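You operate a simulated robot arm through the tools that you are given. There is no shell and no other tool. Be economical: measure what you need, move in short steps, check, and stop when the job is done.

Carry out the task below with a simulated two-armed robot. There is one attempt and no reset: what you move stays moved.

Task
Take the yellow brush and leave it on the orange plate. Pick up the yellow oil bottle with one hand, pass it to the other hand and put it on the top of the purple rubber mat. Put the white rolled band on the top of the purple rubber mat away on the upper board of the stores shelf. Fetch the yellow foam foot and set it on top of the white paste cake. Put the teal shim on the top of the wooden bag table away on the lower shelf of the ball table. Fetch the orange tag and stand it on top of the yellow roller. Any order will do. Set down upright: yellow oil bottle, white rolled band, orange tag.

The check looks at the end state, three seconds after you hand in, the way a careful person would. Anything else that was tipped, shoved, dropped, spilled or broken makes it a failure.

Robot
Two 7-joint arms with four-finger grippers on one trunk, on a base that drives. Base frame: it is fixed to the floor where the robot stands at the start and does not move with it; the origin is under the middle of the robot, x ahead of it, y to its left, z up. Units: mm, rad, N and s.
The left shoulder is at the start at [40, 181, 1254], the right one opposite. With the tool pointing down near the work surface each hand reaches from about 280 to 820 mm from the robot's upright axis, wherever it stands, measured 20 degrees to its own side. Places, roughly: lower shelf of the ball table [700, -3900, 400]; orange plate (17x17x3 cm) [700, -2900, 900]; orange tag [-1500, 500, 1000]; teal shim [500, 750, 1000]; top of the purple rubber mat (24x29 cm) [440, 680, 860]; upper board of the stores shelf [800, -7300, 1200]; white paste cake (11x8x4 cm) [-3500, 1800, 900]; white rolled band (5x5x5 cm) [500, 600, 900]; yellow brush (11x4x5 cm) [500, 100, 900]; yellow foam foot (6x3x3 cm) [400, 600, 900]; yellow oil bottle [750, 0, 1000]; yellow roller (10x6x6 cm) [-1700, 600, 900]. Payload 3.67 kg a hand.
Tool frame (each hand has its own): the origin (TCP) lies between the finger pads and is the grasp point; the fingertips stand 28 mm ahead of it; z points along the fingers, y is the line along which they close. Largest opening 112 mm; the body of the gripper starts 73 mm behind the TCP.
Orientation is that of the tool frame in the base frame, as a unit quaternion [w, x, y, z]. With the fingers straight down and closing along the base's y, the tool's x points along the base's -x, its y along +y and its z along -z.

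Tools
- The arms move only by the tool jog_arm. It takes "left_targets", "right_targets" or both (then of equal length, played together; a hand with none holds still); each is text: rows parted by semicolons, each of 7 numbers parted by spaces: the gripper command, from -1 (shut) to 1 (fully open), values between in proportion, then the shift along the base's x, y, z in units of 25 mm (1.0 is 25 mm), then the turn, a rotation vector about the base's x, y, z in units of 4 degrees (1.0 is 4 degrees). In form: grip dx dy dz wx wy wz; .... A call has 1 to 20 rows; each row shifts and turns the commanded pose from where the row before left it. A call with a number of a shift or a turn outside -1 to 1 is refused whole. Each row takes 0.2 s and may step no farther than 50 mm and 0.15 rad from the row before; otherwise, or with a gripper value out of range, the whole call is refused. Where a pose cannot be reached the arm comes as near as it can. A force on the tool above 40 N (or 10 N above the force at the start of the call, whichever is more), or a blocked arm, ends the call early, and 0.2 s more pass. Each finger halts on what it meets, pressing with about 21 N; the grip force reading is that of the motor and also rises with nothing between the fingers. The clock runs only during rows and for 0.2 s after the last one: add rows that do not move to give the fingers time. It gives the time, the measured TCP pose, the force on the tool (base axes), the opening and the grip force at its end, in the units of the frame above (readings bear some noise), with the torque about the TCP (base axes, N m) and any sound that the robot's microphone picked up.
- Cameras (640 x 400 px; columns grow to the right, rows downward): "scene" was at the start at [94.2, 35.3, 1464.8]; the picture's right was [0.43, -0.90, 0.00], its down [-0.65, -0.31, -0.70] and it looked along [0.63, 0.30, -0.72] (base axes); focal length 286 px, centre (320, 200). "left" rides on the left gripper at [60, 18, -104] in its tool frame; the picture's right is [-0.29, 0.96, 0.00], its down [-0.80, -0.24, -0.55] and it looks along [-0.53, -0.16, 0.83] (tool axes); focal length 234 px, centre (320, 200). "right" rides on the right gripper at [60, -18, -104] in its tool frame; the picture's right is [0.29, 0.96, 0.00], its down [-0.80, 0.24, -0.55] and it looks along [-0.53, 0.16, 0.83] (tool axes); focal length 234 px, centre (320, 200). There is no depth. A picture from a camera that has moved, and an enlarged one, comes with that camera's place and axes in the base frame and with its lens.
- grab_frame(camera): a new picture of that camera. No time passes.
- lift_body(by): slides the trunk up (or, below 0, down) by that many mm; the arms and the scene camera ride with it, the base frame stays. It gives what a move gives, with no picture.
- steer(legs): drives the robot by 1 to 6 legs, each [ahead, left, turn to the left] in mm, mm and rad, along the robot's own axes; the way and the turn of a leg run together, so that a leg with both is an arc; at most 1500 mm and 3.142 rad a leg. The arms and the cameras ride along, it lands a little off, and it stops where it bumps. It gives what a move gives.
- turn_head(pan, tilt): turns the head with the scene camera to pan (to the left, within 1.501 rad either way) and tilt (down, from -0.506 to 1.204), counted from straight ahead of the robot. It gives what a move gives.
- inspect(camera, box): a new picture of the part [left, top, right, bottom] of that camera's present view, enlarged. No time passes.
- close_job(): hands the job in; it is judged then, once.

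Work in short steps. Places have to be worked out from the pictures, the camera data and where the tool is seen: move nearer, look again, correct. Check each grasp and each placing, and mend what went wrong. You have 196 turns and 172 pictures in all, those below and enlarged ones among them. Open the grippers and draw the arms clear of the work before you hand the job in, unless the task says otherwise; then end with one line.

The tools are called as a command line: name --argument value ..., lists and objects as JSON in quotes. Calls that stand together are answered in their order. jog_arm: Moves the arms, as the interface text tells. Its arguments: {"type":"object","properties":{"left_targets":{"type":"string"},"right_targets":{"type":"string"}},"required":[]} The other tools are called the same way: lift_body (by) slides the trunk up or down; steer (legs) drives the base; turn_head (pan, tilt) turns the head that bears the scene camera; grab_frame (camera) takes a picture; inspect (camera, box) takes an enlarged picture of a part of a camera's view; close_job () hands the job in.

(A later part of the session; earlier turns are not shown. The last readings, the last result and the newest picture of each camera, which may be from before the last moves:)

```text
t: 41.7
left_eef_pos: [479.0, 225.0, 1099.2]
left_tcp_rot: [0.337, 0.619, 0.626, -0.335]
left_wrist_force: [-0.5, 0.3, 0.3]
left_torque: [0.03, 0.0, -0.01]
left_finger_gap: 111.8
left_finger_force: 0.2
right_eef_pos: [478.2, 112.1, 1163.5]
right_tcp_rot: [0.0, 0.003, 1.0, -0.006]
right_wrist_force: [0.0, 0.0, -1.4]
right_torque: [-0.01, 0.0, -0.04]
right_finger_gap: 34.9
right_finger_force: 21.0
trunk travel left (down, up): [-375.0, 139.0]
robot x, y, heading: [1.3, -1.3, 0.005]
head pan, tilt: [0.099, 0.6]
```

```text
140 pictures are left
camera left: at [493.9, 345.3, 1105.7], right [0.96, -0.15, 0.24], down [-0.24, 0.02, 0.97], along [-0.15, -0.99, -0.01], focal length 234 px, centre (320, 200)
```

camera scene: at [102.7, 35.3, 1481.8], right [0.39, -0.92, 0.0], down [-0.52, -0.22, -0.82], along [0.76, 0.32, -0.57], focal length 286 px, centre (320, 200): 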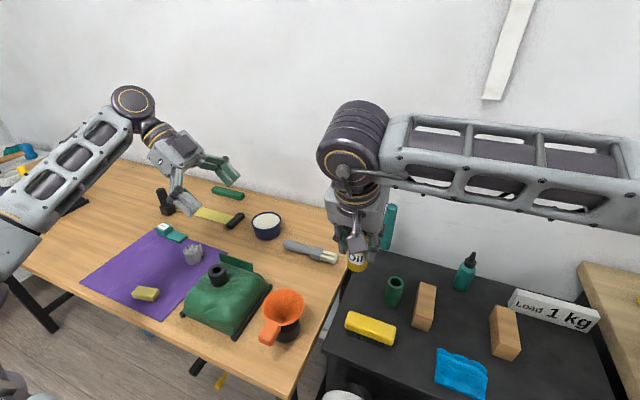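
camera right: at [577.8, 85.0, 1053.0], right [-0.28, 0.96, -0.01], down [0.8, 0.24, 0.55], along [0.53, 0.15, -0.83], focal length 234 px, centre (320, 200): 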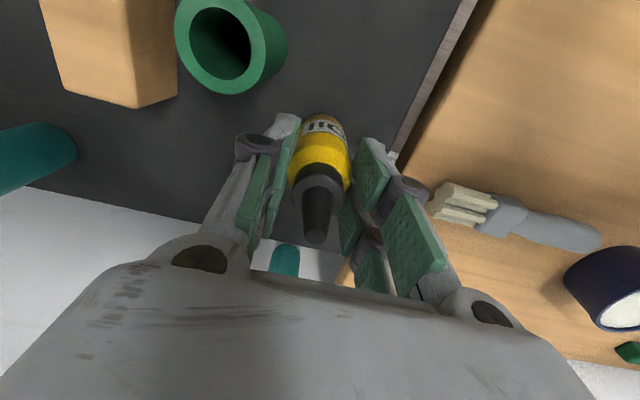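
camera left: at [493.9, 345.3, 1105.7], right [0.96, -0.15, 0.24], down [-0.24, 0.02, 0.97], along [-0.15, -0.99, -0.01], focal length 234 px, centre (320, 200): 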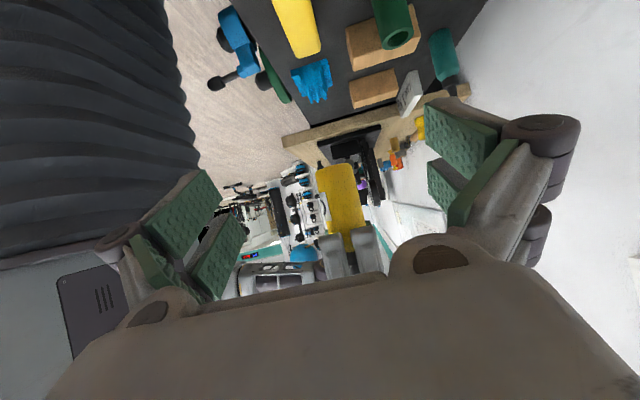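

Bottle base ≈1072, axis [479, 112]; 66 mm of body is free below the right fingertips. I advance the left hand 111 mm.

jog_arm --left_targets "1 0 -0.9 0.02 0 0 0;1 0 -0.9 0.02 0 0 0;1 0 -0.9 0 0 0 0;1 0 -0.9 0 0 0 0;1 0 -0.84 0 0 0 0;1 0 0 0 0 0 0"

grab_frame --camera "left"

```text
t: 43.1
left_eef_pos: [478.2, 114.9, 1102.4]
left_tcp_rot: [0.337, 0.618, 0.626, -0.335]
left_wrist_force: [-0.6, 0.3, -0.7]
left_torque: [0.02, 0.01, 0.02]
left_finger_gap: 111.9
left_finger_force: 0.1
right_eef_pos: [477.7, 110.2, 1164.6]
right_tcp_rot: [-0.001, 0.003, 1.0, -0.006]
right_wrist_force: [0.4, 0.7, -0.6]
right_torque: [0.01, -0.01, 0.01]
right_finger_gap: 34.8
right_finger_force: 20.9
trunk travel left (down, up): [-375.0, 139.0]
robot x, y, heading: [0.2, -1.7, 0.002]
head pan, tilt: [0.099, 0.6]
```

```text
139 pictures are left
camera left: at [492.8, 234.9, 1107.8], right [0.96, -0.15, 0.24], down [-0.24, 0.02, 0.97], along [-0.15, -0.99, -0.01], focal length 234 px, centre (320, 200)
```

left: 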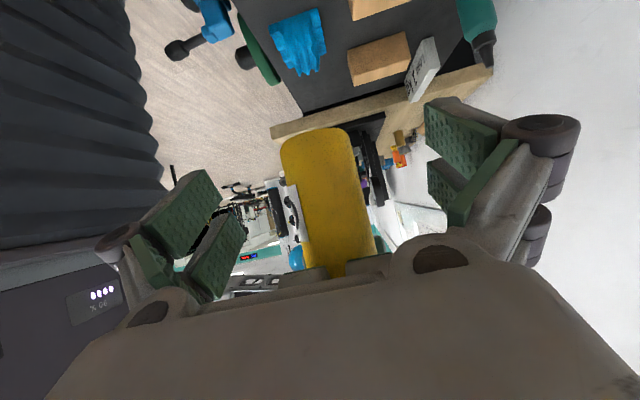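

Plenty of free body now and centred. I close the left gripper.

jog_arm --left_targets "0.2 0.03 0 0 0 0 0;-0.2 0 0 0 0 0 0;-1 0 0 0 0 0 0;-1 0 0 0 0 0 0;-1 0 0 0 0 0 0;-1 0 0 0 0 0 0"

grab_frame --camera "left"

```text
t: 44.5
left_eef_pos: [480.0, 112.8, 1102.4]
left_tcp_rot: [0.337, 0.618, 0.626, -0.335]
left_wrist_force: [-0.7, -0.5, 0.8]
left_torque: [0.14, -0.16, 0.09]
left_finger_gap: 41.5
left_finger_force: 20.8
right_eef_pos: [479.0, 110.1, 1163.5]
right_tcp_rot: [0.0, 0.004, 1.0, -0.005]
right_wrist_force: [-0.1, 1.1, -2.8]
right_torque: [-0.03, 0.11, -0.09]
right_finger_gap: 35.1
right_finger_force: 21.2
trunk travel left (down, up): [-375.0, 139.0]
robot x, y, heading: [-0.2, -1.2, -0.002]
head pan, tilt: [0.099, 0.6]
```

```text
138 pictures are left
camera left: at [494.3, 233.6, 1108.1], right [0.96, -0.15, 0.24], down [-0.24, 0.02, 0.97], along [-0.15, -0.99, -0.01], focal length 234 px, centre (320, 200)
```

left: 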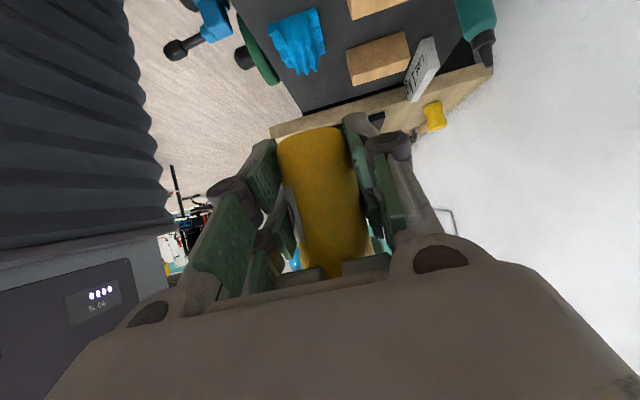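

Left holds at 41.5 mm with balanced forces. I release the right hand and raise it clear of the nozzle.

jog_arm --right_targets "1 0 0 0 0 0 0;1 0 0 0 0 0 0;1 0 0 0 0 0 0;1 0 0 0.8 0 0 0;1 0 0 0.8 0 0 0;1 0 0 0.8 0 0 0;1 0 0 0.8 0 0 0;1 0 -0.8 0.4 0 0 0;1 0 -0.8 0 0 0 0;1 0 -0.8 0 0 0 0;1 0 -0.8 0 0 0 0;1 0 -0.8 0 0 0 0"

turn_head --pan 0.4 --tilt 0.6

grab_frame --camera "scene"

grab_frame --camera "left"

```text
t: 45.1
left_eef_pos: [482.6, 119.2, 1102.6]
left_tcp_rot: [0.339, 0.615, 0.631, -0.33]
left_wrist_force: [1.4, 40.0, 3.6]
left_torque: [-2.69, -0.01, -0.01]
left_finger_gap: 45.7
left_finger_force: 21.4
right_eef_pos: [481.9, 102.3, 1161.1]
right_tcp_rot: [-0.002, 0.009, 1.0, -0.016]
right_wrist_force: [-1.6, -41.5, -5.6]
right_torque: [0.24, 0.13, -0.05]
right_finger_gap: 76.9
right_finger_force: 0.1
trunk travel left (down, up): [-375.0, 139.0]
robot x, y, heading: [1.8, 1.7, 0.001]
head pan, tilt: [0.099, 0.6]
stopped in row 3 (right hand): the force on the tool passed its limit at 40 N (the readings are from after the stop); the commanded pose is now the measured one
```

```text
t: 45.9
left_eef_pos: [480.9, 117.0, 1102.7]
left_tcp_rot: [0.337, 0.617, 0.628, -0.332]
left_wrist_force: [-0.2, 39.9, 5.2]
left_torque: [-2.65, -0.34, 0.19]
left_finger_gap: 45.1
left_finger_force: 20.9
right_eef_pos: [479.9, 104.2, 1162.4]
right_tcp_rot: [-0.001, 0.007, 1.0, -0.013]
right_wrist_force: [-0.2, -39.8, -6.0]
right_torque: [0.14, 0.35, -0.24]
right_finger_gap: 68.4
right_finger_force: 0.0
trunk travel left (down, up): [-375.0, 139.0]
robot x, y, heading: [-0.2, 0.2, 0.002]
head pan, tilt: [0.4, 0.6]
```

```text
137 pictures are left
camera scene: at [102.9, 35.0, 1481.8], right [0.39, -0.92, 0.0], down [-0.52, -0.22, -0.82], along [0.76, 0.32, -0.57], focal length 286 px, centre (320, 200)
```

scene: 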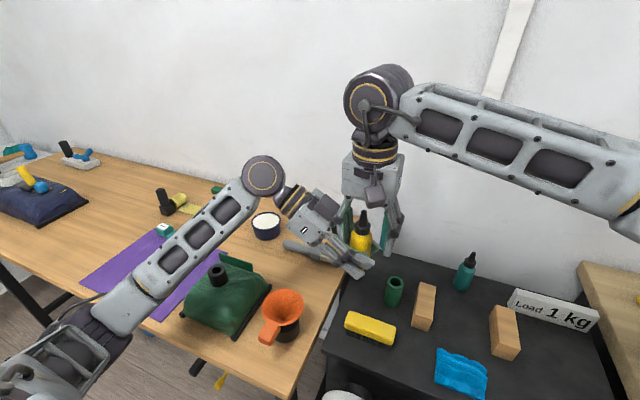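

```text
136 pictures are left
camera left: at [495.5, 236.5, 1109.0], right [0.96, -0.14, 0.24], down [-0.24, 0.02, 0.97], along [-0.14, -0.99, -0.02], focal length 234 px, centre (320, 200)
```

left: 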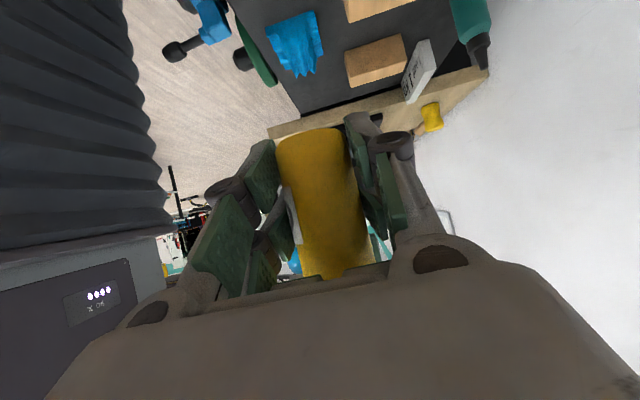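

The opening right finger pushed against the left palm, but the bottle is already free of the right pads (gap 68). I narrow the right slightly to relieve it and rise straight up.

jog_arm --right_targets "0.12 0 0 0 0 0 0;0.12 0 0.1 0.3 0 0 0;0.12 0 0.1 0.6 0 0 0;0.12 0 0 0.8 0 0 0;0.12 0 0 0.8 0 0 0;0.12 0 0 0.8 0 0 0;0.12 0 0 0.8 0 0 0;0.12 0 0 0.8 0 0 0;0.12 0 -0.8 0 0 0 0;0.12 0 -0.8 0 0 0 0;0.12 0 -0.8 0 0 0 0;0.12 0 -0.8 0 0 0 0"

grab_frame --camera "scene"

grab_frame --camera "left"

```text
t: 48.5
left_eef_pos: [480.3, 114.1, 1102.1]
left_tcp_rot: [0.338, 0.617, 0.629, -0.333]
left_wrist_force: [0.5, -0.2, -1.6]
left_torque: [0.0, 0.0, -0.02]
left_finger_gap: 36.5
left_finger_force: 20.8
right_eef_pos: [478.3, 28.6, 1286.0]
right_tcp_rot: [-0.001, 0.006, 1.0, -0.01]
right_wrist_force: [-0.2, -1.1, 0.1]
right_torque: [0.01, -0.01, -0.03]
right_finger_gap: 62.7
right_finger_force: 0.0
trunk travel left (down, up): [-375.0, 139.0]
robot x, y, heading: [-0.4, 2.0, 0.001]
head pan, tilt: [0.4, 0.6]
```

```text
135 pictures are left
camera scene: at [103.0, 33.6, 1481.8], right [0.39, -0.92, 0.0], down [-0.52, -0.22, -0.83], along [0.76, 0.32, -0.56], focal length 286 px, centre (320, 200)
```

scene: 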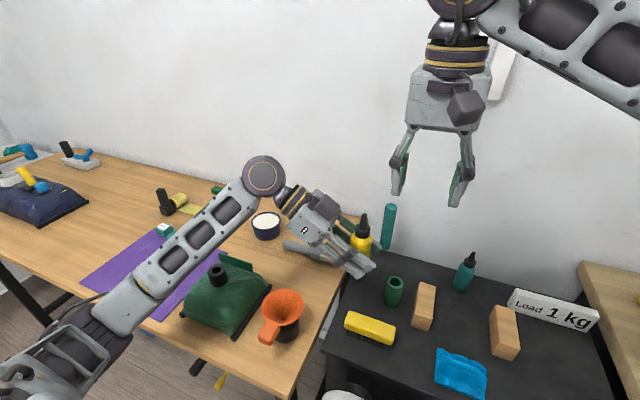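

```text
134 pictures are left
camera left: at [495.4, 234.9, 1108.8], right [0.96, -0.14, 0.24], down [-0.24, 0.02, 0.97], along [-0.14, -0.99, -0.02], focal length 234 px, centre (320, 200)
```

left: 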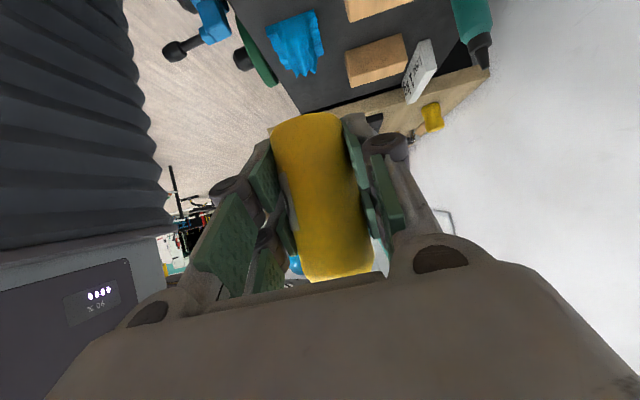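

Pass complete: left alone holds the bottle at 36.5 mm. I enlarge the scene to check how upright it is.

inspect --camera "scene" --box '[300, 180, 420, 300]'

inspect --camera "right" --box '[220, 0, 640, 260]'

```text
3.33 times, centred on (360, 240) of scene
camera zoom: at [103.0, 33.6, 1481.8], right [0.39, -0.92, 0.0], down [-0.52, -0.22, -0.83], along [0.76, 0.32, -0.56], focal length 955 px, centre (187, 67)
```

zoom: 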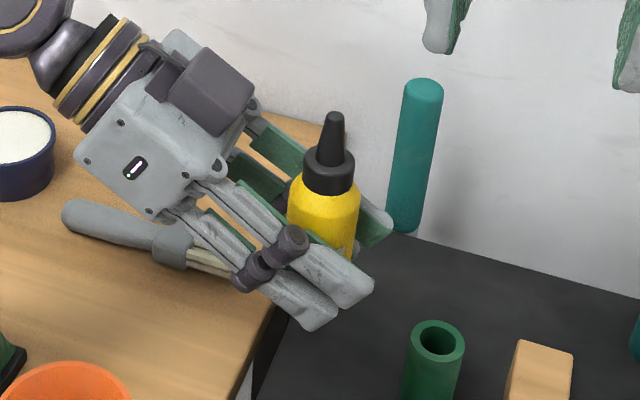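

```text
1.52 times, centred on (430, 130) of right
camera zoom: at [418.3, 13.2, 1389.3], right [-0.28, 0.96, -0.02], down [0.8, 0.24, 0.55], along [0.53, 0.14, -0.84], focal length 357 px, centre (152, 307)
```

zoom: 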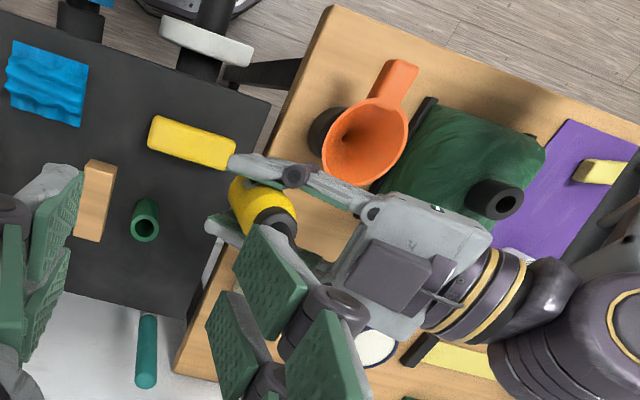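

The bottle looks upright. Before driving left I look down at the floor in front and to the left for obstacles.

turn_head --pan 0.9 --tilt 0.95

grab_frame --camera "scene"

turn_head --pan 1.5 --tilt 0.5

grab_frame --camera "scene"

```text
t: 49.5
left_eef_pos: [480.0, 115.7, 1102.1]
left_tcp_rot: [0.337, 0.617, 0.629, -0.332]
left_wrist_force: [0.7, -0.6, -1.3]
left_torque: [-0.02, 0.0, 0.02]
left_finger_gap: 36.6
left_finger_force: 20.6
right_eef_pos: [477.8, 30.1, 1284.8]
right_tcp_rot: [-0.001, 0.006, 1.0, -0.009]
right_wrist_force: [0.1, -0.8, 0.2]
right_torque: [-0.03, 0.02, 0.01]
right_finger_gap: 62.7
right_finger_force: 0.0
trunk travel left (down, up): [-375.0, 139.0]
robot x, y, heading: [-1.3, 2.5, 0.003]
head pan, tilt: [0.901, 0.949]
```

```text
131 pictures are left
camera scene: at [66.7, 57.6, 1453.4], right [0.78, -0.62, 0.0], down [-0.51, -0.64, -0.58], along [0.36, 0.46, -0.81], focal length 286 px, centre (320, 200)
```

scene: 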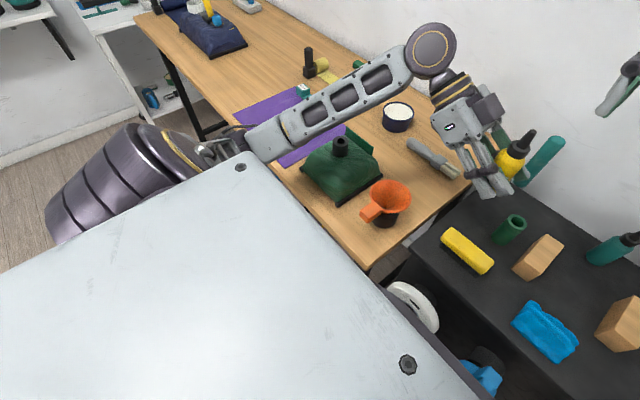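

```text
t: 50.5
left_eef_pos: [481.3, 116.0, 1102.3]
left_tcp_rot: [0.336, 0.618, 0.628, -0.333]
left_wrist_force: [-0.2, -0.2, -1.0]
left_torque: [0.01, -0.02, -0.01]
left_finger_gap: 36.4
left_finger_force: 20.9
right_eef_pos: [478.0, 31.8, 1284.8]
right_tcp_rot: [-0.001, 0.007, 1.0, -0.01]
right_wrist_force: [0.5, -0.6, -0.9]
right_torque: [-0.01, 0.0, 0.01]
right_finger_gap: 62.8
right_finger_force: 0.1
trunk travel left (down, up): [-375.0, 139.0]
robot x, y, heading: [2.8, -0.1, -0.004]
head pan, tilt: [1.499, 0.499]
```

```text
130 pictures are left
camera scene: at [28.0, 91.5, 1490.8], right [1.0, -0.07, 0.0], down [-0.04, -0.48, -0.88], along [0.06, 0.88, -0.48], focal length 286 px, centre (320, 200)
```

scene: 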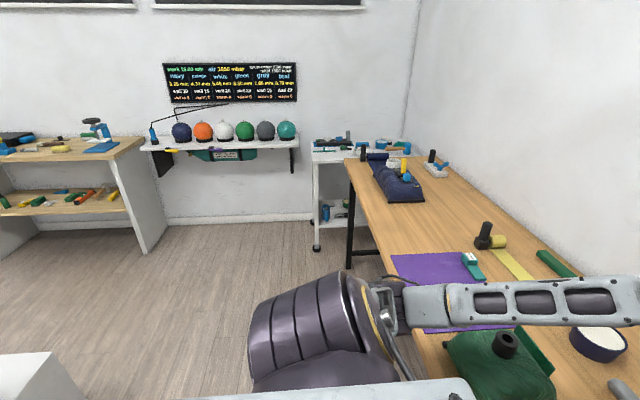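

The floor to the left is clear and the bottle travels above everything on the table. I drive 600 mm left.

steer --legs '[[0, 600, 0]]'

turn_head --pan 0.35 --tilt 0.9

grab_frame --camera "scene"

grab_frame --camera "right"

```text
t: 53.9
left_eef_pos: [479.8, 712.2, 1101.1]
left_tcp_rot: [0.337, 0.617, 0.629, -0.332]
left_wrist_force: [0.1, -0.7, -1.1]
left_torque: [0.0, -0.03, 0.01]
left_finger_gap: 36.4
left_finger_force: 21.2
right_eef_pos: [476.6, 626.9, 1285.8]
right_tcp_rot: [-0.001, 0.004, 1.0, -0.01]
right_wrist_force: [0.0, -0.3, -0.1]
right_torque: [-0.02, -0.03, 0.01]
right_finger_gap: 62.7
right_finger_force: 0.1
trunk travel left (down, up): [-375.0, 139.0]
robot x, y, heading: [-2.9, 596.4, 0.003]
head pan, tilt: [1.499, 0.499]
```

```text
t: 55.3
left_eef_pos: [479.6, 711.4, 1101.7]
left_tcp_rot: [0.337, 0.617, 0.629, -0.332]
left_wrist_force: [-0.3, 0.1, -1.6]
left_torque: [0.02, 0.02, 0.02]
left_finger_gap: 36.6
left_finger_force: 21.1
right_eef_pos: [475.7, 626.7, 1286.2]
right_tcp_rot: [-0.001, 0.005, 1.0, -0.01]
right_wrist_force: [0.2, 0.1, 0.3]
right_torque: [0.02, -0.02, 0.01]
right_finger_gap: 62.7
right_finger_force: 0.1
trunk travel left (down, up): [-375.0, 139.0]
robot x, y, heading: [0.0, 592.5, 0.002]
head pan, tilt: [0.351, 0.901]
```

```text
129 pictures are left
camera scene: at [91.1, 621.6, 1457.0], right [0.35, -0.94, 0.0], down [-0.73, -0.27, -0.62], along [0.58, 0.22, -0.78], focal length 286 px, centre (320, 200)
```

scene: 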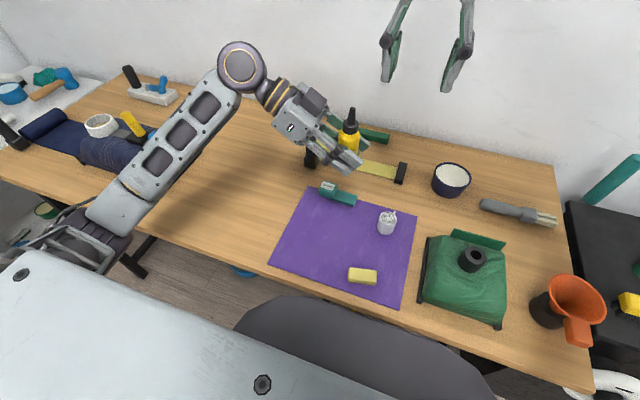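

```text
128 pictures are left
camera right: at [417.1, 610.8, 1389.3], right [-0.28, 0.96, -0.02], down [0.8, 0.24, 0.55], along [0.53, 0.14, -0.84], focal length 234 px, centre (320, 200)
```

right: 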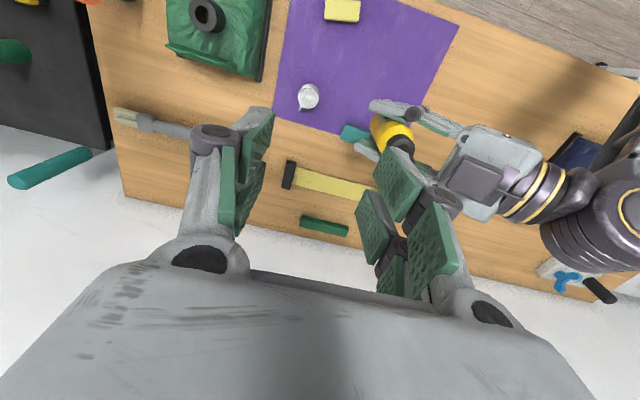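

Mat's free area is around [420, 780]. I lower the left hand toward [425, 772, 925] in one go, well above the mat, then look.

jog_arm --left_targets "-1 -0.27 0.3 -0.6 0 0 0;-1 -0.27 0.3 -0.6 0 0 0;-1 -0.27 0.3 -0.6 0 0 0;-1 -0.27 0.3 -0.6 0 0 0;-1 -0.27 0.3 -0.6 0 0 0;-1 -0.27 0.3 -0.6 0 0 0;-1 -0.27 0.3 -0.6 0 0 0;-1 -0.27 0.3 -0.6 0 0 0;-1 0 0 -0.8 0 0 0;-1 0 0 -0.8 0 0 0;-1 0 0 0 0 0 0"

grab_frame --camera "scene"

grab_frame --camera "left"

```text
t: 57.7
left_eef_pos: [425.9, 772.5, 942.1]
left_tcp_rot: [0.338, 0.617, 0.629, -0.332]
left_wrist_force: [0.9, -0.5, -0.6]
left_torque: [-0.03, 0.0, 0.0]
left_finger_gap: 36.4
left_finger_force: 20.6
right_eef_pos: [476.8, 626.8, 1286.0]
right_tcp_rot: [-0.001, 0.004, 1.0, -0.01]
right_wrist_force: [-0.8, 0.3, 0.0]
right_torque: [0.01, 0.0, 0.01]
right_finger_gap: 62.7
right_finger_force: 0.0
trunk travel left (down, up): [-375.0, 139.0]
robot x, y, heading: [-2.4, 596.8, 0.002]
head pan, tilt: [0.351, 0.901]
```

```text
127 pictures are left
camera scene: at [90.9, 621.5, 1457.0], right [0.35, -0.94, 0.0], down [-0.74, -0.27, -0.62], along [0.58, 0.22, -0.78], focal length 286 px, centre (320, 200)
```

scene: 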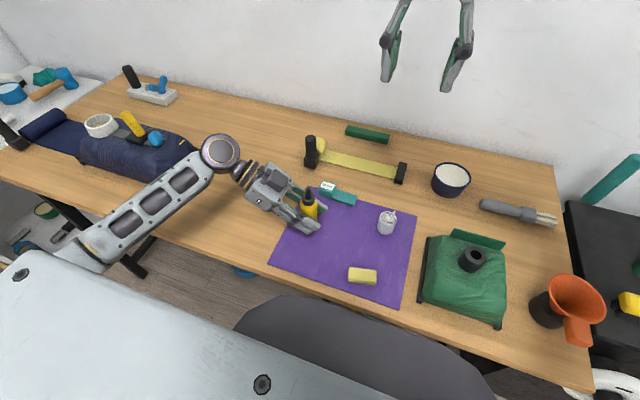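

```text
126 pictures are left
camera left: at [440.4, 892.4, 948.6], right [0.96, -0.14, 0.24], down [-0.24, 0.02, 0.97], along [-0.14, -0.99, -0.02], focal length 234 px, centre (320, 200)
```

left: 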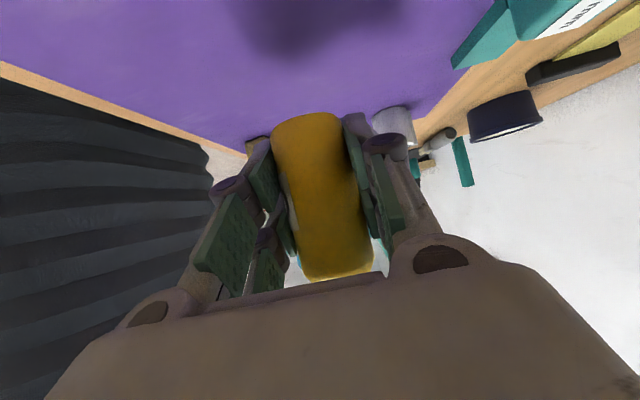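

Position is good, over free mat. I lower 38 mm and then feel down in small steps.

jog_arm --left_targets "-1 0 0 -0.6 0 0 0;-1 0 0 -0.6 0 0 0;-1 0 0 -0.3 0 0 0;-1 0 0 0 0 0 0"

inspect --camera "scene" --box '[220, 130, 380, 290]'

grab_frame --camera "left"

```text
t: 58.7
left_eef_pos: [424.3, 771.6, 904.5]
left_tcp_rot: [0.338, 0.616, 0.63, -0.332]
left_wrist_force: [0.4, -0.3, -0.4]
left_torque: [-0.04, 0.02, 0.02]
left_finger_gap: 36.7
left_finger_force: 21.0
right_eef_pos: [475.7, 626.1, 1284.9]
right_tcp_rot: [-0.002, 0.003, 1.0, -0.01]
right_wrist_force: [-0.5, 0.2, 0.5]
right_torque: [0.01, 0.0, 0.0]
right_finger_gap: 63.1
right_finger_force: 0.0
trunk travel left (down, up): [-375.0, 139.0]
robot x, y, heading: [2.0, 594.0, 0.007]
head pan, tilt: [0.351, 0.901]
```

```text
2.50 times, centred on (300, 210) of scene
camera zoom: at [91.0, 621.6, 1457.0], right [0.35, -0.94, 0.0], down [-0.74, -0.27, -0.62], along [0.58, 0.22, -0.78], focal length 716 px, centre (370, 175)
```

zoom: 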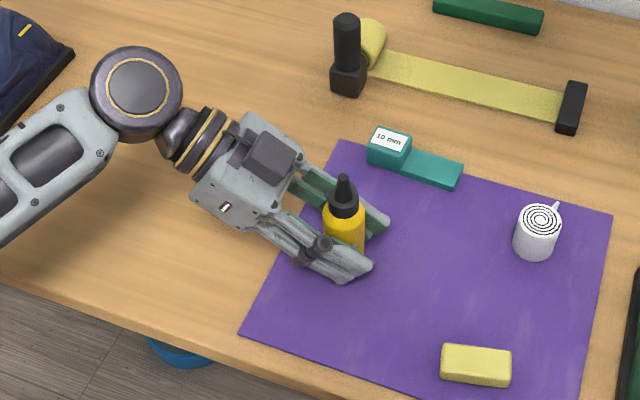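

```text
124 pictures are left
camera left: at [438.9, 890.8, 910.9], right [0.96, -0.14, 0.24], down [-0.24, 0.02, 0.97], along [-0.14, -0.99, -0.02], focal length 234 px, centre (320, 200)
```

left: 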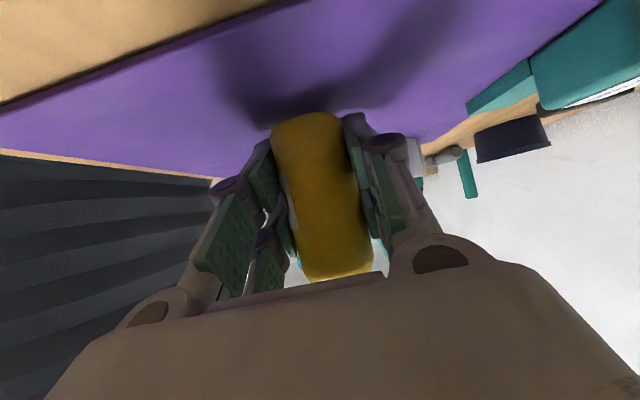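

Close now; I step down gently.

jog_arm --left_targets "-1 0 0 -0.1 0 0 0;-1 0 0 -0.1 0 0 0;-1 0 0 -0.1 0 0 0;-1 0 0 0 0 0 0"

jog_arm --left_targets "-1 0 0 -0.08 0 0 0;-1 0 0 -0.08 0 0 0;-1 0 0 0 0 0 0"

```text
t: 59.7
left_eef_pos: [423.6, 771.1, 899.5]
left_tcp_rot: [0.341, 0.616, 0.629, -0.331]
left_wrist_force: [1.8, 5.0, 22.2]
left_torque: [-0.03, 0.26, -0.17]
left_finger_gap: 36.3
left_finger_force: 20.8
right_eef_pos: [476.2, 628.4, 1284.9]
right_tcp_rot: [0.0, 0.005, 1.0, -0.01]
right_wrist_force: [-0.9, -0.5, 0.4]
right_torque: [0.01, 0.01, -0.01]
right_finger_gap: 62.5
right_finger_force: 0.0
trunk travel left (down, up): [-375.0, 139.0]
robot x, y, heading: [-3.0, 594.4, 0.003]
head pan, tilt: [0.351, 0.901]
```

```text
t: 60.2
left_eef_pos: [425.3, 770.9, 899.9]
left_tcp_rot: [0.342, 0.616, 0.627, -0.332]
left_wrist_force: [-7.5, 3.0, 13.2]
left_torque: [-0.03, 0.61, -0.15]
left_finger_gap: 36.4
left_finger_force: 20.8
right_eef_pos: [475.2, 627.4, 1285.5]
right_tcp_rot: [0.0, 0.005, 1.0, -0.011]
right_wrist_force: [-0.1, -0.2, -0.5]
right_torque: [-0.01, 0.01, -0.05]
right_finger_gap: 62.7
right_finger_force: 0.1
trunk travel left (down, up): [-375.0, 139.0]
robot x, y, heading: [-4.8, 592.3, 0.004]
head pan, tilt: [0.351, 0.901]
stopped in row 2 (left hand): the force on the tool passed its limit at 43 N (the readings are from after the stop); the commanded pose is now the measured one
```

The bottle touched down (rather firmly). I look before releasing.

inspect --camera "scene" --box '[240, 150, 360, 270]'

grab_frame --camera "left"

```text
3.33 times, centred on (300, 210) of scene
camera zoom: at [90.0, 622.0, 1456.9], right [0.35, -0.94, 0.0], down [-0.73, -0.27, -0.62], along [0.58, 0.22, -0.78], focal length 955 px, centre (387, 167)
```

zoom: 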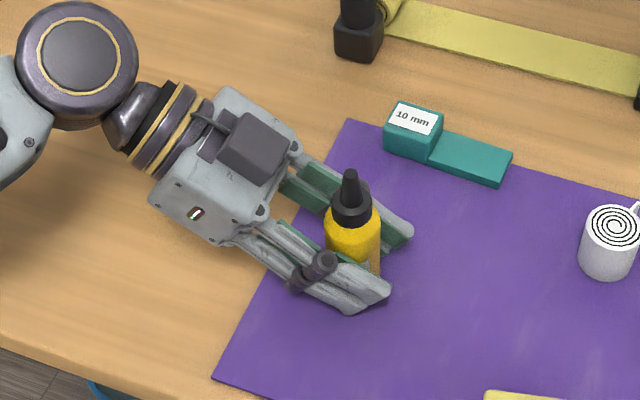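

```text
122 pictures are left
camera left: at [439.0, 891.2, 905.6], right [0.96, -0.14, 0.25], down [-0.24, 0.02, 0.97], along [-0.14, -0.99, -0.01], focal length 234 px, centre (320, 200)
```

left: 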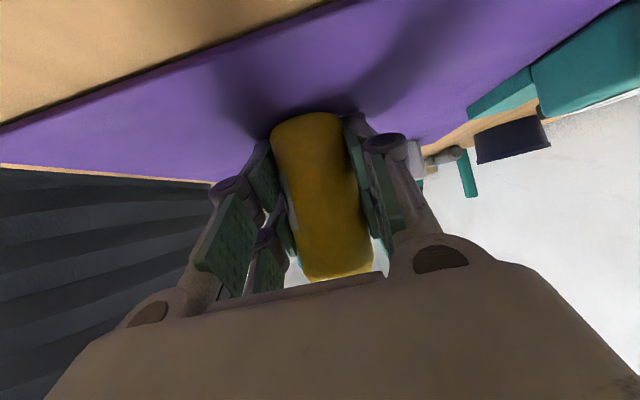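

Upright and touching. I open gradually and then retreat along +y.

jog_arm --left_targets "-0.25 0 0 0 0 0 0;-0.15 0 0 0 0 0 0;0.1 0 0 0 0 0 0;0.4 0 0 0 0 0 0;0.4 0 0 0 0 0 0"

inspect --camera "scene" --box '[240, 150, 360, 270]'

```text
t: 61.4
left_eef_pos: [425.8, 772.3, 899.0]
left_tcp_rot: [0.341, 0.616, 0.628, -0.332]
left_wrist_force: [0.2, -0.1, -0.1]
left_torque: [0.03, -0.01, 0.0]
left_finger_gap: 78.3
left_finger_force: 0.1
right_eef_pos: [475.8, 627.3, 1284.5]
right_tcp_rot: [-0.001, 0.004, 1.0, -0.009]
right_wrist_force: [-0.5, -0.4, 0.1]
right_torque: [0.0, 0.01, -0.02]
right_finger_gap: 62.6
right_finger_force: 0.0
trunk travel left (down, up): [-375.0, 139.0]
robot x, y, heading: [-0.7, 595.2, 0.006]
head pan, tilt: [0.351, 0.901]
```

```text
3.33 times, centred on (300, 210) of scene
camera zoom: at [90.7, 621.4, 1457.0], right [0.35, -0.94, 0.0], down [-0.73, -0.27, -0.62], along [0.58, 0.22, -0.78], focal length 955 px, centre (387, 167)
```

zoom: 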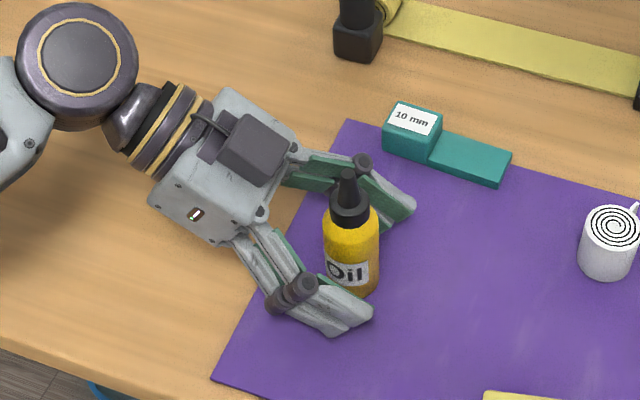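

The bottle stands upright on the mat. I back the left hand off along its axis and up, and at the same time leave the right still.

jog_arm --left_targets "0.4 0 0.83 0.55 0 0 0;0.4 0 0.83 0.55 0 0 0;0.4 0 0.83 0.55 0 0 0;0.4 0 0.83 0.55 0 0 0;0.4 0 0.6 0.9 0 0 0;0.4 0 0 1 0 0 0;0.4 0 0 1 0 0 0;0.4 0 0 1 0 0 0;0.4 0 0 1 0 0 0;0.4 0 0 1 0 0 0"

jog_arm --left_targets "1 -0.2 0 0 1 0 0;1 -0.2 0 0 1 0 0;1 -0.2 0 0 1 0 0;1 -0.2 0 0 1 0 0;1 -0.2 0 0 1 0 0;1 -0.2 0 0 1 0 0;1 -0.2 0 0 1 0 0;1 -0.2 0 0 1 0 0;1 -0.2 0 0 1 0 0;1 -0.2 0 0 1 0 0;1 0 0 0 1 0 0;1 0 0 0 1 0 0;1 0 0 0 1 0 0;1 0 0 0 1 0 0;1 0 0 0 0.25 0 0;1 0 0 0 0 0 1;1 0 0 0 0 0 1;1 0 0 0 0 0 1;1 0 0 0 0 0 1;1 0 0 0 0 0 1" --right_targets "1 -0.59 0 -0.7 0 0 0;1 -0.59 0 -0.7 0 0 0;1 -0.59 0 -0.7 0 0 0;1 -0.59 0 -0.7 0 0 0;1 -0.59 0 -0.7 0 0 0;1 -0.59 0 -0.7 0 0 0;1 -0.59 0 -0.7 0 0 0;1 -0.59 0 -0.7 0 0 0;1 0 0 -0.7 0 0 1;1 0 0 -0.7 0 0 1;1 0 0 -0.7 0 0 1;1 0 0 -0.7 0 0 0.75;1 0 0 -0.7 0 0 0;1 0 0 -0.7 0 0 0;1 0 0 0 0 0 0;1 0 0 0 0 0 0;1 0 0 0 0 0 0;1 0 0 0 0 0 0;1 0 0 0 0 0 0;1 0 0 0 0 0 0"

grab_frame --camera "scene"

grab_frame --camera "right"

```text
t: 63.6
left_eef_pos: [427.7, 868.2, 1102.9]
left_tcp_rot: [0.34, 0.616, 0.628, -0.332]
left_wrist_force: [0.5, 0.2, -0.5]
left_torque: [0.01, 0.0, 0.0]
left_finger_gap: 78.4
left_finger_force: 0.0
right_eef_pos: [477.5, 626.5, 1285.6]
right_tcp_rot: [-0.001, 0.005, 1.0, -0.01]
right_wrist_force: [-0.4, 0.3, -0.3]
right_torque: [-0.02, 0.01, 0.01]
right_finger_gap: 62.5
right_finger_force: 0.1
trunk travel left (down, up): [-375.0, 139.0]
robot x, y, heading: [1.8, 592.3, 0.004]
head pan, tilt: [0.351, 0.901]
```

```text
t: 67.8
left_eef_pos: [375.0, 869.0, 1102.5]
left_tcp_rot: [0.004, 0.57, 0.821, 0.009]
left_wrist_force: [0.0, -0.6, 0.4]
left_torque: [0.05, 0.01, 0.02]
left_finger_gap: 112.2
left_finger_force: 0.0
right_eef_pos: [356.2, 627.3, 1039.9]
right_tcp_rot: [0.001, -0.126, 0.992, -0.01]
right_wrist_force: [-0.2, 1.0, 0.5]
right_torque: [0.0, -0.01, 0.06]
right_finger_gap: 112.2
right_finger_force: 0.2
trunk travel left (down, up): [-375.0, 139.0]
robot x, y, heading: [1.8, 594.8, 0.002]
head pan, tilt: [0.351, 0.901]
```

```text
120 pictures are left
camera scene: at [91.0, 621.6, 1457.0], right [0.35, -0.94, 0.0], down [-0.73, -0.27, -0.62], along [0.58, 0.22, -0.78], focal length 286 px, centre (320, 200)
```

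scene: 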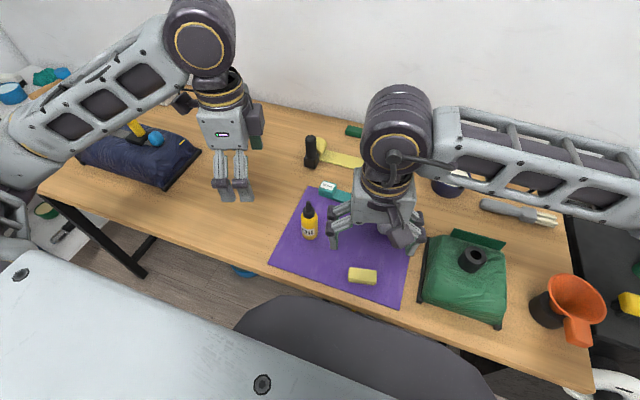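

```text
119 pictures are left
camera right: at [303.1, 595.3, 1144.6], right [-0.52, 0.85, -0.02], down [0.71, 0.44, 0.55], along [0.48, 0.27, -0.84], focal length 234 px, centre (320, 200)
```

right: 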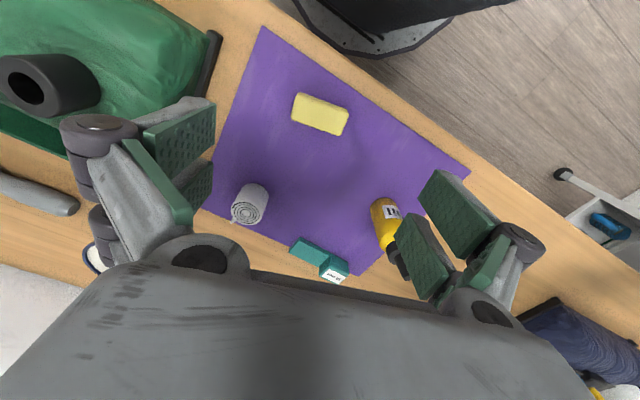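

The foot is at [359, 623] and the fingers straddle its ends. I lower the right hand to TCP z≈890 (tips just above the mat) and close.

jog_arm --right_targets "1 0.1 -0.12 -1 0 0 1;1 0 0 -1 0 0 0;1 0 0 -1 0 0 0;1 0 0 -1 0 0 0;1 0 0 -1 0 0 0;1 0 0 -0.8 0 0 0;1 0 0 -0.2 0 0 0;-1 0 0 0 0 0 0;-1 0 0 0 0 0 0;-1 0 0 0 0 0 0;-1 0 0 0 0 0 0" --left_targets "1 0 0 0 0 0 1;1 0 0 0 0 0 1;1 0 0 0 0 0 1;1 0 0 0 0 0 1;1 0 0 0 0 0 1;1 0 0 0 0 0 1;1 0 0 0 0 0 1;1 0 0 0 0 0 1;1 0 0 0 0 0 1;1 0 0 0 0 0 1;1 0 0 0 0 0 1"

grab_frame --camera "right"

```text
t: 70.2
left_eef_pos: [376.2, 867.8, 1101.4]
left_tcp_rot: [0.0, 0.22, 0.975, 0.01]
left_wrist_force: [0.4, 0.2, 0.5]
left_torque: [-0.01, -0.01, 0.0]
left_finger_gap: 111.7
left_finger_force: 0.0
right_eef_pos: [360.7, 623.4, 889.5]
right_tcp_rot: [0.001, -0.16, 0.987, -0.01]
right_wrist_force: [0.1, 1.0, 0.8]
right_torque: [0.03, 0.02, -0.01]
right_finger_gap: 60.5
right_finger_force: 21.0
trunk travel left (down, up): [-375.0, 139.0]
robot x, y, heading: [-1.2, 592.1, 0.002]
head pan, tilt: [0.351, 0.901]
```

```text
118 pictures are left
camera right: at [309.7, 588.4, 994.4], right [-0.58, 0.82, -0.02], down [0.68, 0.49, 0.55], along [0.46, 0.3, -0.84], focal length 234 px, centre (320, 200)
```

right: 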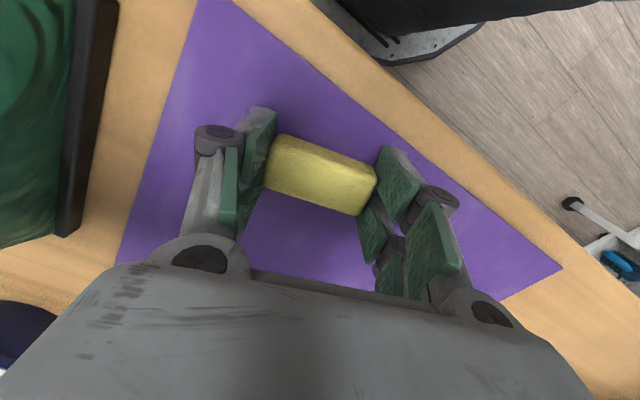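

Foot gripped (60.5 mm). I lift it and finish turning the left hand to its default, then drive back 350 mm and turn left 90° to look.

jog_arm --right_targets "-1 0 0 1 0 0 0;-1 0 0 1 0 0 0;-1 0 0 1 0 0 0;-1 0 0 1 0 0 0;-1 0 0 1 0 0 0;-1 0 0 1 0 0 0;-1 0 0 1 0 0 0;-1 0 0 1 0 0 0" --left_targets "1 0 -0.8 0 0 0 1;1 0 -0.8 0 0 0 1;1 0 -0.8 0 0 0 1;1 0 -0.8 0 0 0 1;1 0 -0.8 0 0 0 1;1 0 -0.8 0 0 0 1;1 0 -0.8 0 0 0 0.35;1 0 0 0 0 0 0"

steer --legs '[[-350, 0, 0], [0, 0, 1.571]]'

turn_head --pan 0.5 --tilt 0.45

grab_frame --camera "scene"

turn_head --pan 1.5 --tilt 0.45

grab_frame --camera "scene"

```text
t: 71.7
left_eef_pos: [375.7, 739.8, 1103.4]
left_tcp_rot: [-0.002, 0.005, 1.0, 0.013]
left_wrist_force: [0.1, 2.6, -0.9]
left_torque: [0.01, -0.07, -0.09]
left_finger_gap: 109.5
left_finger_force: 0.2
right_eef_pos: [362.7, 619.5, 1054.9]
right_tcp_rot: [-0.002, -0.157, 0.988, -0.016]
right_wrist_force: [1.8, -3.2, 2.0]
right_torque: [0.3, 0.13, -0.05]
right_finger_gap: 0.0
right_finger_force: 21.1
trunk travel left (down, up): [-375.0, 139.0]
robot x, y, heading: [-4.0, 595.4, 0.007]
head pan, tilt: [0.351, 0.901]
stopped in row 7 (right hand): the force on the tool passed its limit at 52 N (the readings are from after the stop); the commanded pose is now the measured one
```

```text
t: 78.3
left_eef_pos: [-493.7, 971.4, 1104.5]
left_tcp_rot: [-0.01, -0.703, 0.711, 0.008]
left_wrist_force: [-6.3, -0.7, -0.1]
left_torque: [0.05, -0.19, -0.14]
left_finger_gap: 108.9
left_finger_force: 0.0
right_eef_pos: [-374.2, 957.6, 1055.1]
right_tcp_rot: [-0.011, 0.809, -0.588, 0.014]
right_wrist_force: [6.5, 0.7, -0.3]
right_torque: [-0.09, 0.48, -0.06]
right_finger_gap: 0.1
right_finger_force: 20.7
trunk travel left (down, up): [-375.0, 139.0]
robot x, y, heading: [-348.9, 596.0, 1.571]
head pan, tilt: [0.351, 0.901]
```

```text
t: 79.2
left_eef_pos: [-493.9, 970.1, 1105.7]
left_tcp_rot: [-0.01, -0.703, 0.711, 0.008]
left_wrist_force: [-4.3, -1.0, -0.8]
left_torque: [0.04, -0.12, -0.12]
left_finger_gap: 109.4
left_finger_force: 0.1
right_eef_pos: [-373.8, 957.7, 1055.5]
right_tcp_rot: [-0.011, 0.808, -0.588, 0.013]
right_wrist_force: [4.4, 0.5, 0.2]
right_torque: [-0.07, 0.46, -0.05]
right_finger_gap: 0.0
right_finger_force: 21.4
trunk travel left (down, up): [-375.0, 139.0]
robot x, y, heading: [-352.3, 593.7, 1.573]
head pan, tilt: [0.499, 0.45]
```

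```text
117 pictures are left
camera scene: at [-392.1, 695.3, 1495.3], right [0.88, 0.48, 0.0], down [0.21, -0.38, -0.9], along [-0.43, 0.79, -0.44], focal length 286 px, centre (320, 200)
```

scene: 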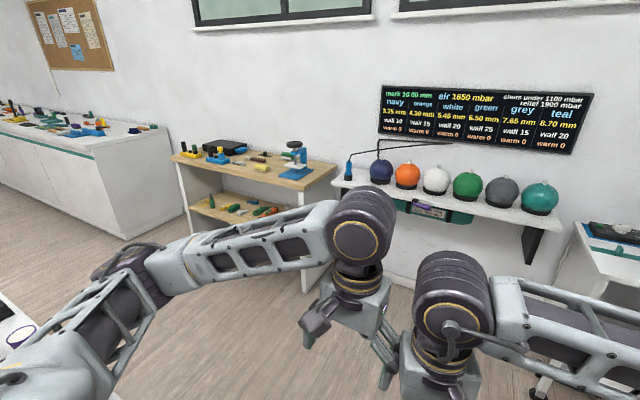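

```text
t: 80.4
left_eef_pos: [-493.1, 969.6, 1104.1]
left_tcp_rot: [-0.01, -0.703, 0.711, 0.008]
left_wrist_force: [-6.5, -2.9, 0.3]
left_torque: [0.05, -0.35, -0.28]
left_finger_gap: 109.4
left_finger_force: 0.0
right_eef_pos: [-374.2, 957.0, 1055.4]
right_tcp_rot: [-0.011, 0.809, -0.587, 0.014]
right_wrist_force: [6.3, 2.0, -0.9]
right_torque: [-0.2, 0.53, -0.11]
right_finger_gap: 0.0
right_finger_force: 20.9
trunk travel left (down, up): [-375.0, 139.0]
robot x, y, heading: [-349.4, 592.9, 1.57]
head pan, tilt: [1.499, 0.45]
```

```text
116 pictures are left
camera scene: at [-439.7, 621.2, 1495.4], right [0.07, 1.0, 0.0], down [0.43, -0.03, -0.9], along [-0.9, 0.06, -0.44], focal length 286 px, centre (320, 200)
```

scene: 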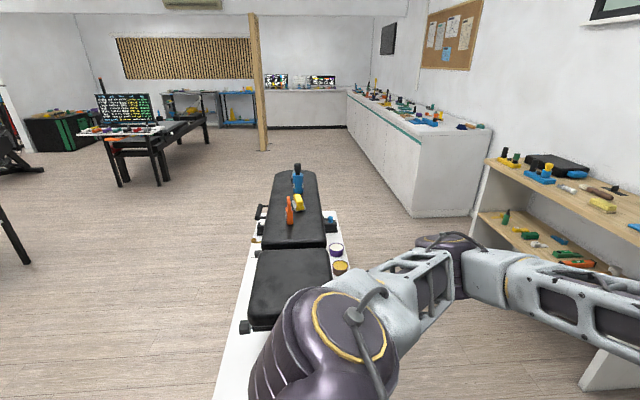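

My mistake: the left hand ran into the right one during the lift and the foot was dropped (right gap 0). I separate the hands, then look back at the table.

jog_arm --left_targets "1 -1 0 0 0 0 0;1 -1 0 0 0 0 0;1 -1 0 0 0 0 0;1 -1 0 0 0 0 0" --right_targets "-1 0.8 0 0 0 0 0;-1 0.8 0 0 0 0 0;-1 0.8 0 0 0 0 0;-1 0.8 0 0 0 0 0"

turn_head --pan -1.5 --tilt 0.7

grab_frame --camera "scene"

```text
t: 81.4
left_eef_pos: [-595.0, 970.5, 1106.7]
left_tcp_rot: [-0.009, -0.702, 0.712, 0.009]
left_wrist_force: [-0.1, -0.9, -0.7]
left_torque: [0.0, 0.01, -0.01]
left_finger_gap: 112.0
left_finger_force: 0.2
right_eef_pos: [-295.7, 958.0, 1056.4]
right_tcp_rot: [-0.01, 0.809, -0.587, 0.014]
right_wrist_force: [1.0, -0.4, -0.2]
right_torque: [0.0, 0.01, 0.02]
right_finger_gap: 0.0
right_finger_force: 20.8
trunk travel left (down, up): [-375.0, 139.0]
robot x, y, heading: [-345.8, 593.1, 1.573]
head pan, tilt: [1.499, 0.45]
```

```text
t: 84.0
left_eef_pos: [-594.7, 971.3, 1106.0]
left_tcp_rot: [-0.01, -0.703, 0.711, 0.009]
left_wrist_force: [-0.3, 0.4, -0.4]
left_torque: [-0.02, 0.04, -0.01]
left_finger_gap: 112.0
left_finger_force: 0.1
right_eef_pos: [-295.8, 959.5, 1055.3]
right_tcp_rot: [-0.01, 0.809, -0.587, 0.013]
right_wrist_force: [-0.5, -0.2, 0.1]
right_torque: [-0.01, 0.01, -0.01]
right_finger_gap: 0.2
right_finger_force: 20.6
trunk travel left (down, up): [-375.0, 139.0]
robot x, y, heading: [-349.8, 595.2, 1.571]
head pan, tilt: [-1.499, 0.7]
```

```text
115 pictures are left
camera scene: at [-263.3, 621.0, 1473.2], right [0.07, -1.0, 0.0], down [-0.64, -0.05, -0.77], along [0.76, 0.06, -0.64], focal length 286 px, centre (320, 200)
```

scene: 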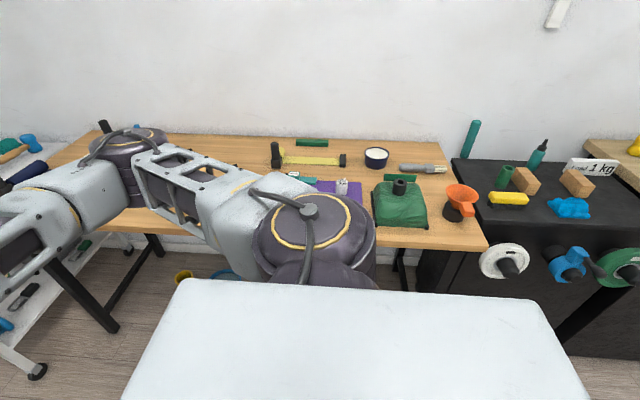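

My own arm hides the mat; I turn the base back to face the table and look.

steer --legs '[[0, 0, -1.571]]'

turn_head --pan 0.0 --tilt 0.75

grab_frame --camera "scene"

```text
t: 88.7
left_eef_pos: [34.1, 828.8, 1105.5]
left_tcp_rot: [-0.001, 0.019, 1.0, 0.012]
left_wrist_force: [0.1, -0.5, 0.7]
left_torque: [-0.03, -0.04, 0.02]
left_finger_gap: 112.0
left_finger_force: 0.1
right_eef_pos: [14.6, 531.7, 1055.6]
right_tcp_rot: [-0.002, -0.144, 0.989, -0.017]
right_wrist_force: [0.5, 0.2, 0.0]
right_torque: [-0.02, -0.02, 0.0]
right_finger_gap: 0.0
right_finger_force: 21.1
trunk travel left (down, up): [-375.0, 139.0]
robot x, y, heading: [-349.9, 594.4, -0.023]
head pan, tilt: [-1.499, 0.7]
```

```text
t: 90.3
left_eef_pos: [34.3, 829.0, 1106.7]
left_tcp_rot: [-0.001, 0.018, 1.0, 0.013]
left_wrist_force: [0.4, -0.4, 0.6]
left_torque: [0.05, -0.01, 0.01]
left_finger_gap: 112.0
left_finger_force: 0.1
right_eef_pos: [15.5, 530.9, 1056.5]
right_tcp_rot: [-0.003, -0.144, 0.989, -0.017]
right_wrist_force: [0.6, -1.1, -0.2]
right_torque: [0.0, 0.01, 0.04]
right_finger_gap: 0.0
right_finger_force: 20.7
trunk travel left (down, up): [-375.0, 139.0]
robot x, y, heading: [-351.7, 591.3, -0.028]
head pan, tilt: [0.0, 0.75]
```

```text
114 pictures are left
camera scene: at [-244.7, 591.9, 1468.9], right [-0.02, -1.0, 0.0], down [-0.68, 0.02, -0.73], along [0.73, -0.02, -0.68], focal length 286 px, centre (320, 200)
```

scene: 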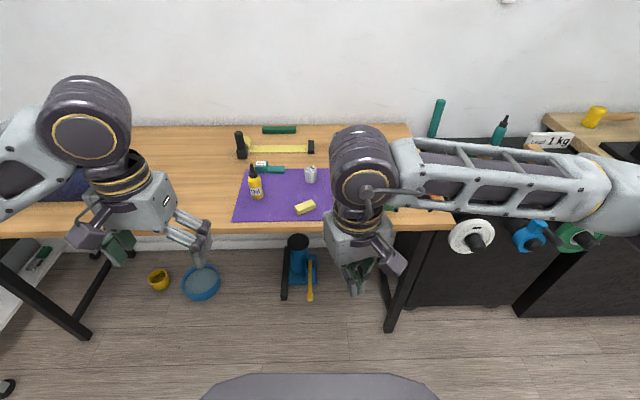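

Good luck: the foot landed on the mat, and the bottle and band still stand. I drive forward again to re-grip it, keeping the left hand well away.

steer --legs '[[350, 0, 0.025]]'

jog_arm --right_targets "0.2 0 0 0 0 0 0;1 0 0 0 0 0 0;1 0 0 0 0 0 0"

grab_frame --camera "right"

```text
t: 92.7
left_eef_pos: [385.8, 839.0, 1106.6]
left_tcp_rot: [0.0, 0.003, 1.0, 0.013]
left_wrist_force: [-0.4, -0.1, 0.2]
left_torque: [-0.02, -0.02, -0.02]
left_finger_gap: 112.1
left_finger_force: 0.1
right_eef_pos: [376.2, 537.6, 1055.8]
right_tcp_rot: [-0.001, -0.16, 0.987, -0.018]
right_wrist_force: [0.0, -0.5, -0.8]
right_torque: [-0.04, -0.01, 0.01]
right_finger_gap: 0.0
right_finger_force: 20.8
trunk travel left (down, up): [-375.0, 139.0]
robot x, y, heading: [10.9, 591.0, 0.006]
head pan, tilt: [0.0, 0.75]
```

```text
t: 93.5
left_eef_pos: [385.1, 838.3, 1106.0]
left_tcp_rot: [-0.001, 0.003, 1.0, 0.012]
left_wrist_force: [-0.3, 0.1, -0.3]
left_torque: [-0.02, 0.01, -0.02]
left_finger_gap: 112.2
left_finger_force: 0.1
right_eef_pos: [377.6, 539.9, 1056.7]
right_tcp_rot: [-0.002, -0.158, 0.987, -0.017]
right_wrist_force: [-0.2, -0.4, -0.4]
right_torque: [-0.01, 0.0, -0.02]
right_finger_gap: 98.6
right_finger_force: 0.0
trunk travel left (down, up): [-375.0, 139.0]
robot x, y, heading: [11.0, 591.1, 0.008]
head pan, tilt: [0.0, 0.75]
```

```text
113 pictures are left
camera right: at [325.3, 506.1, 1160.9], right [-0.57, 0.82, -0.03], down [0.68, 0.5, 0.54], along [0.45, 0.29, -0.84], focal length 234 px, centre (320, 200)
```

right: 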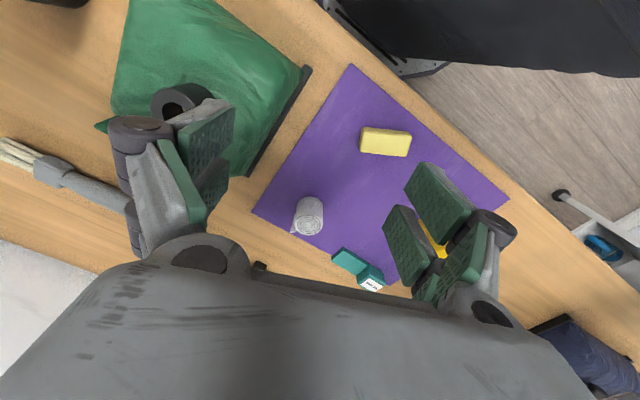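

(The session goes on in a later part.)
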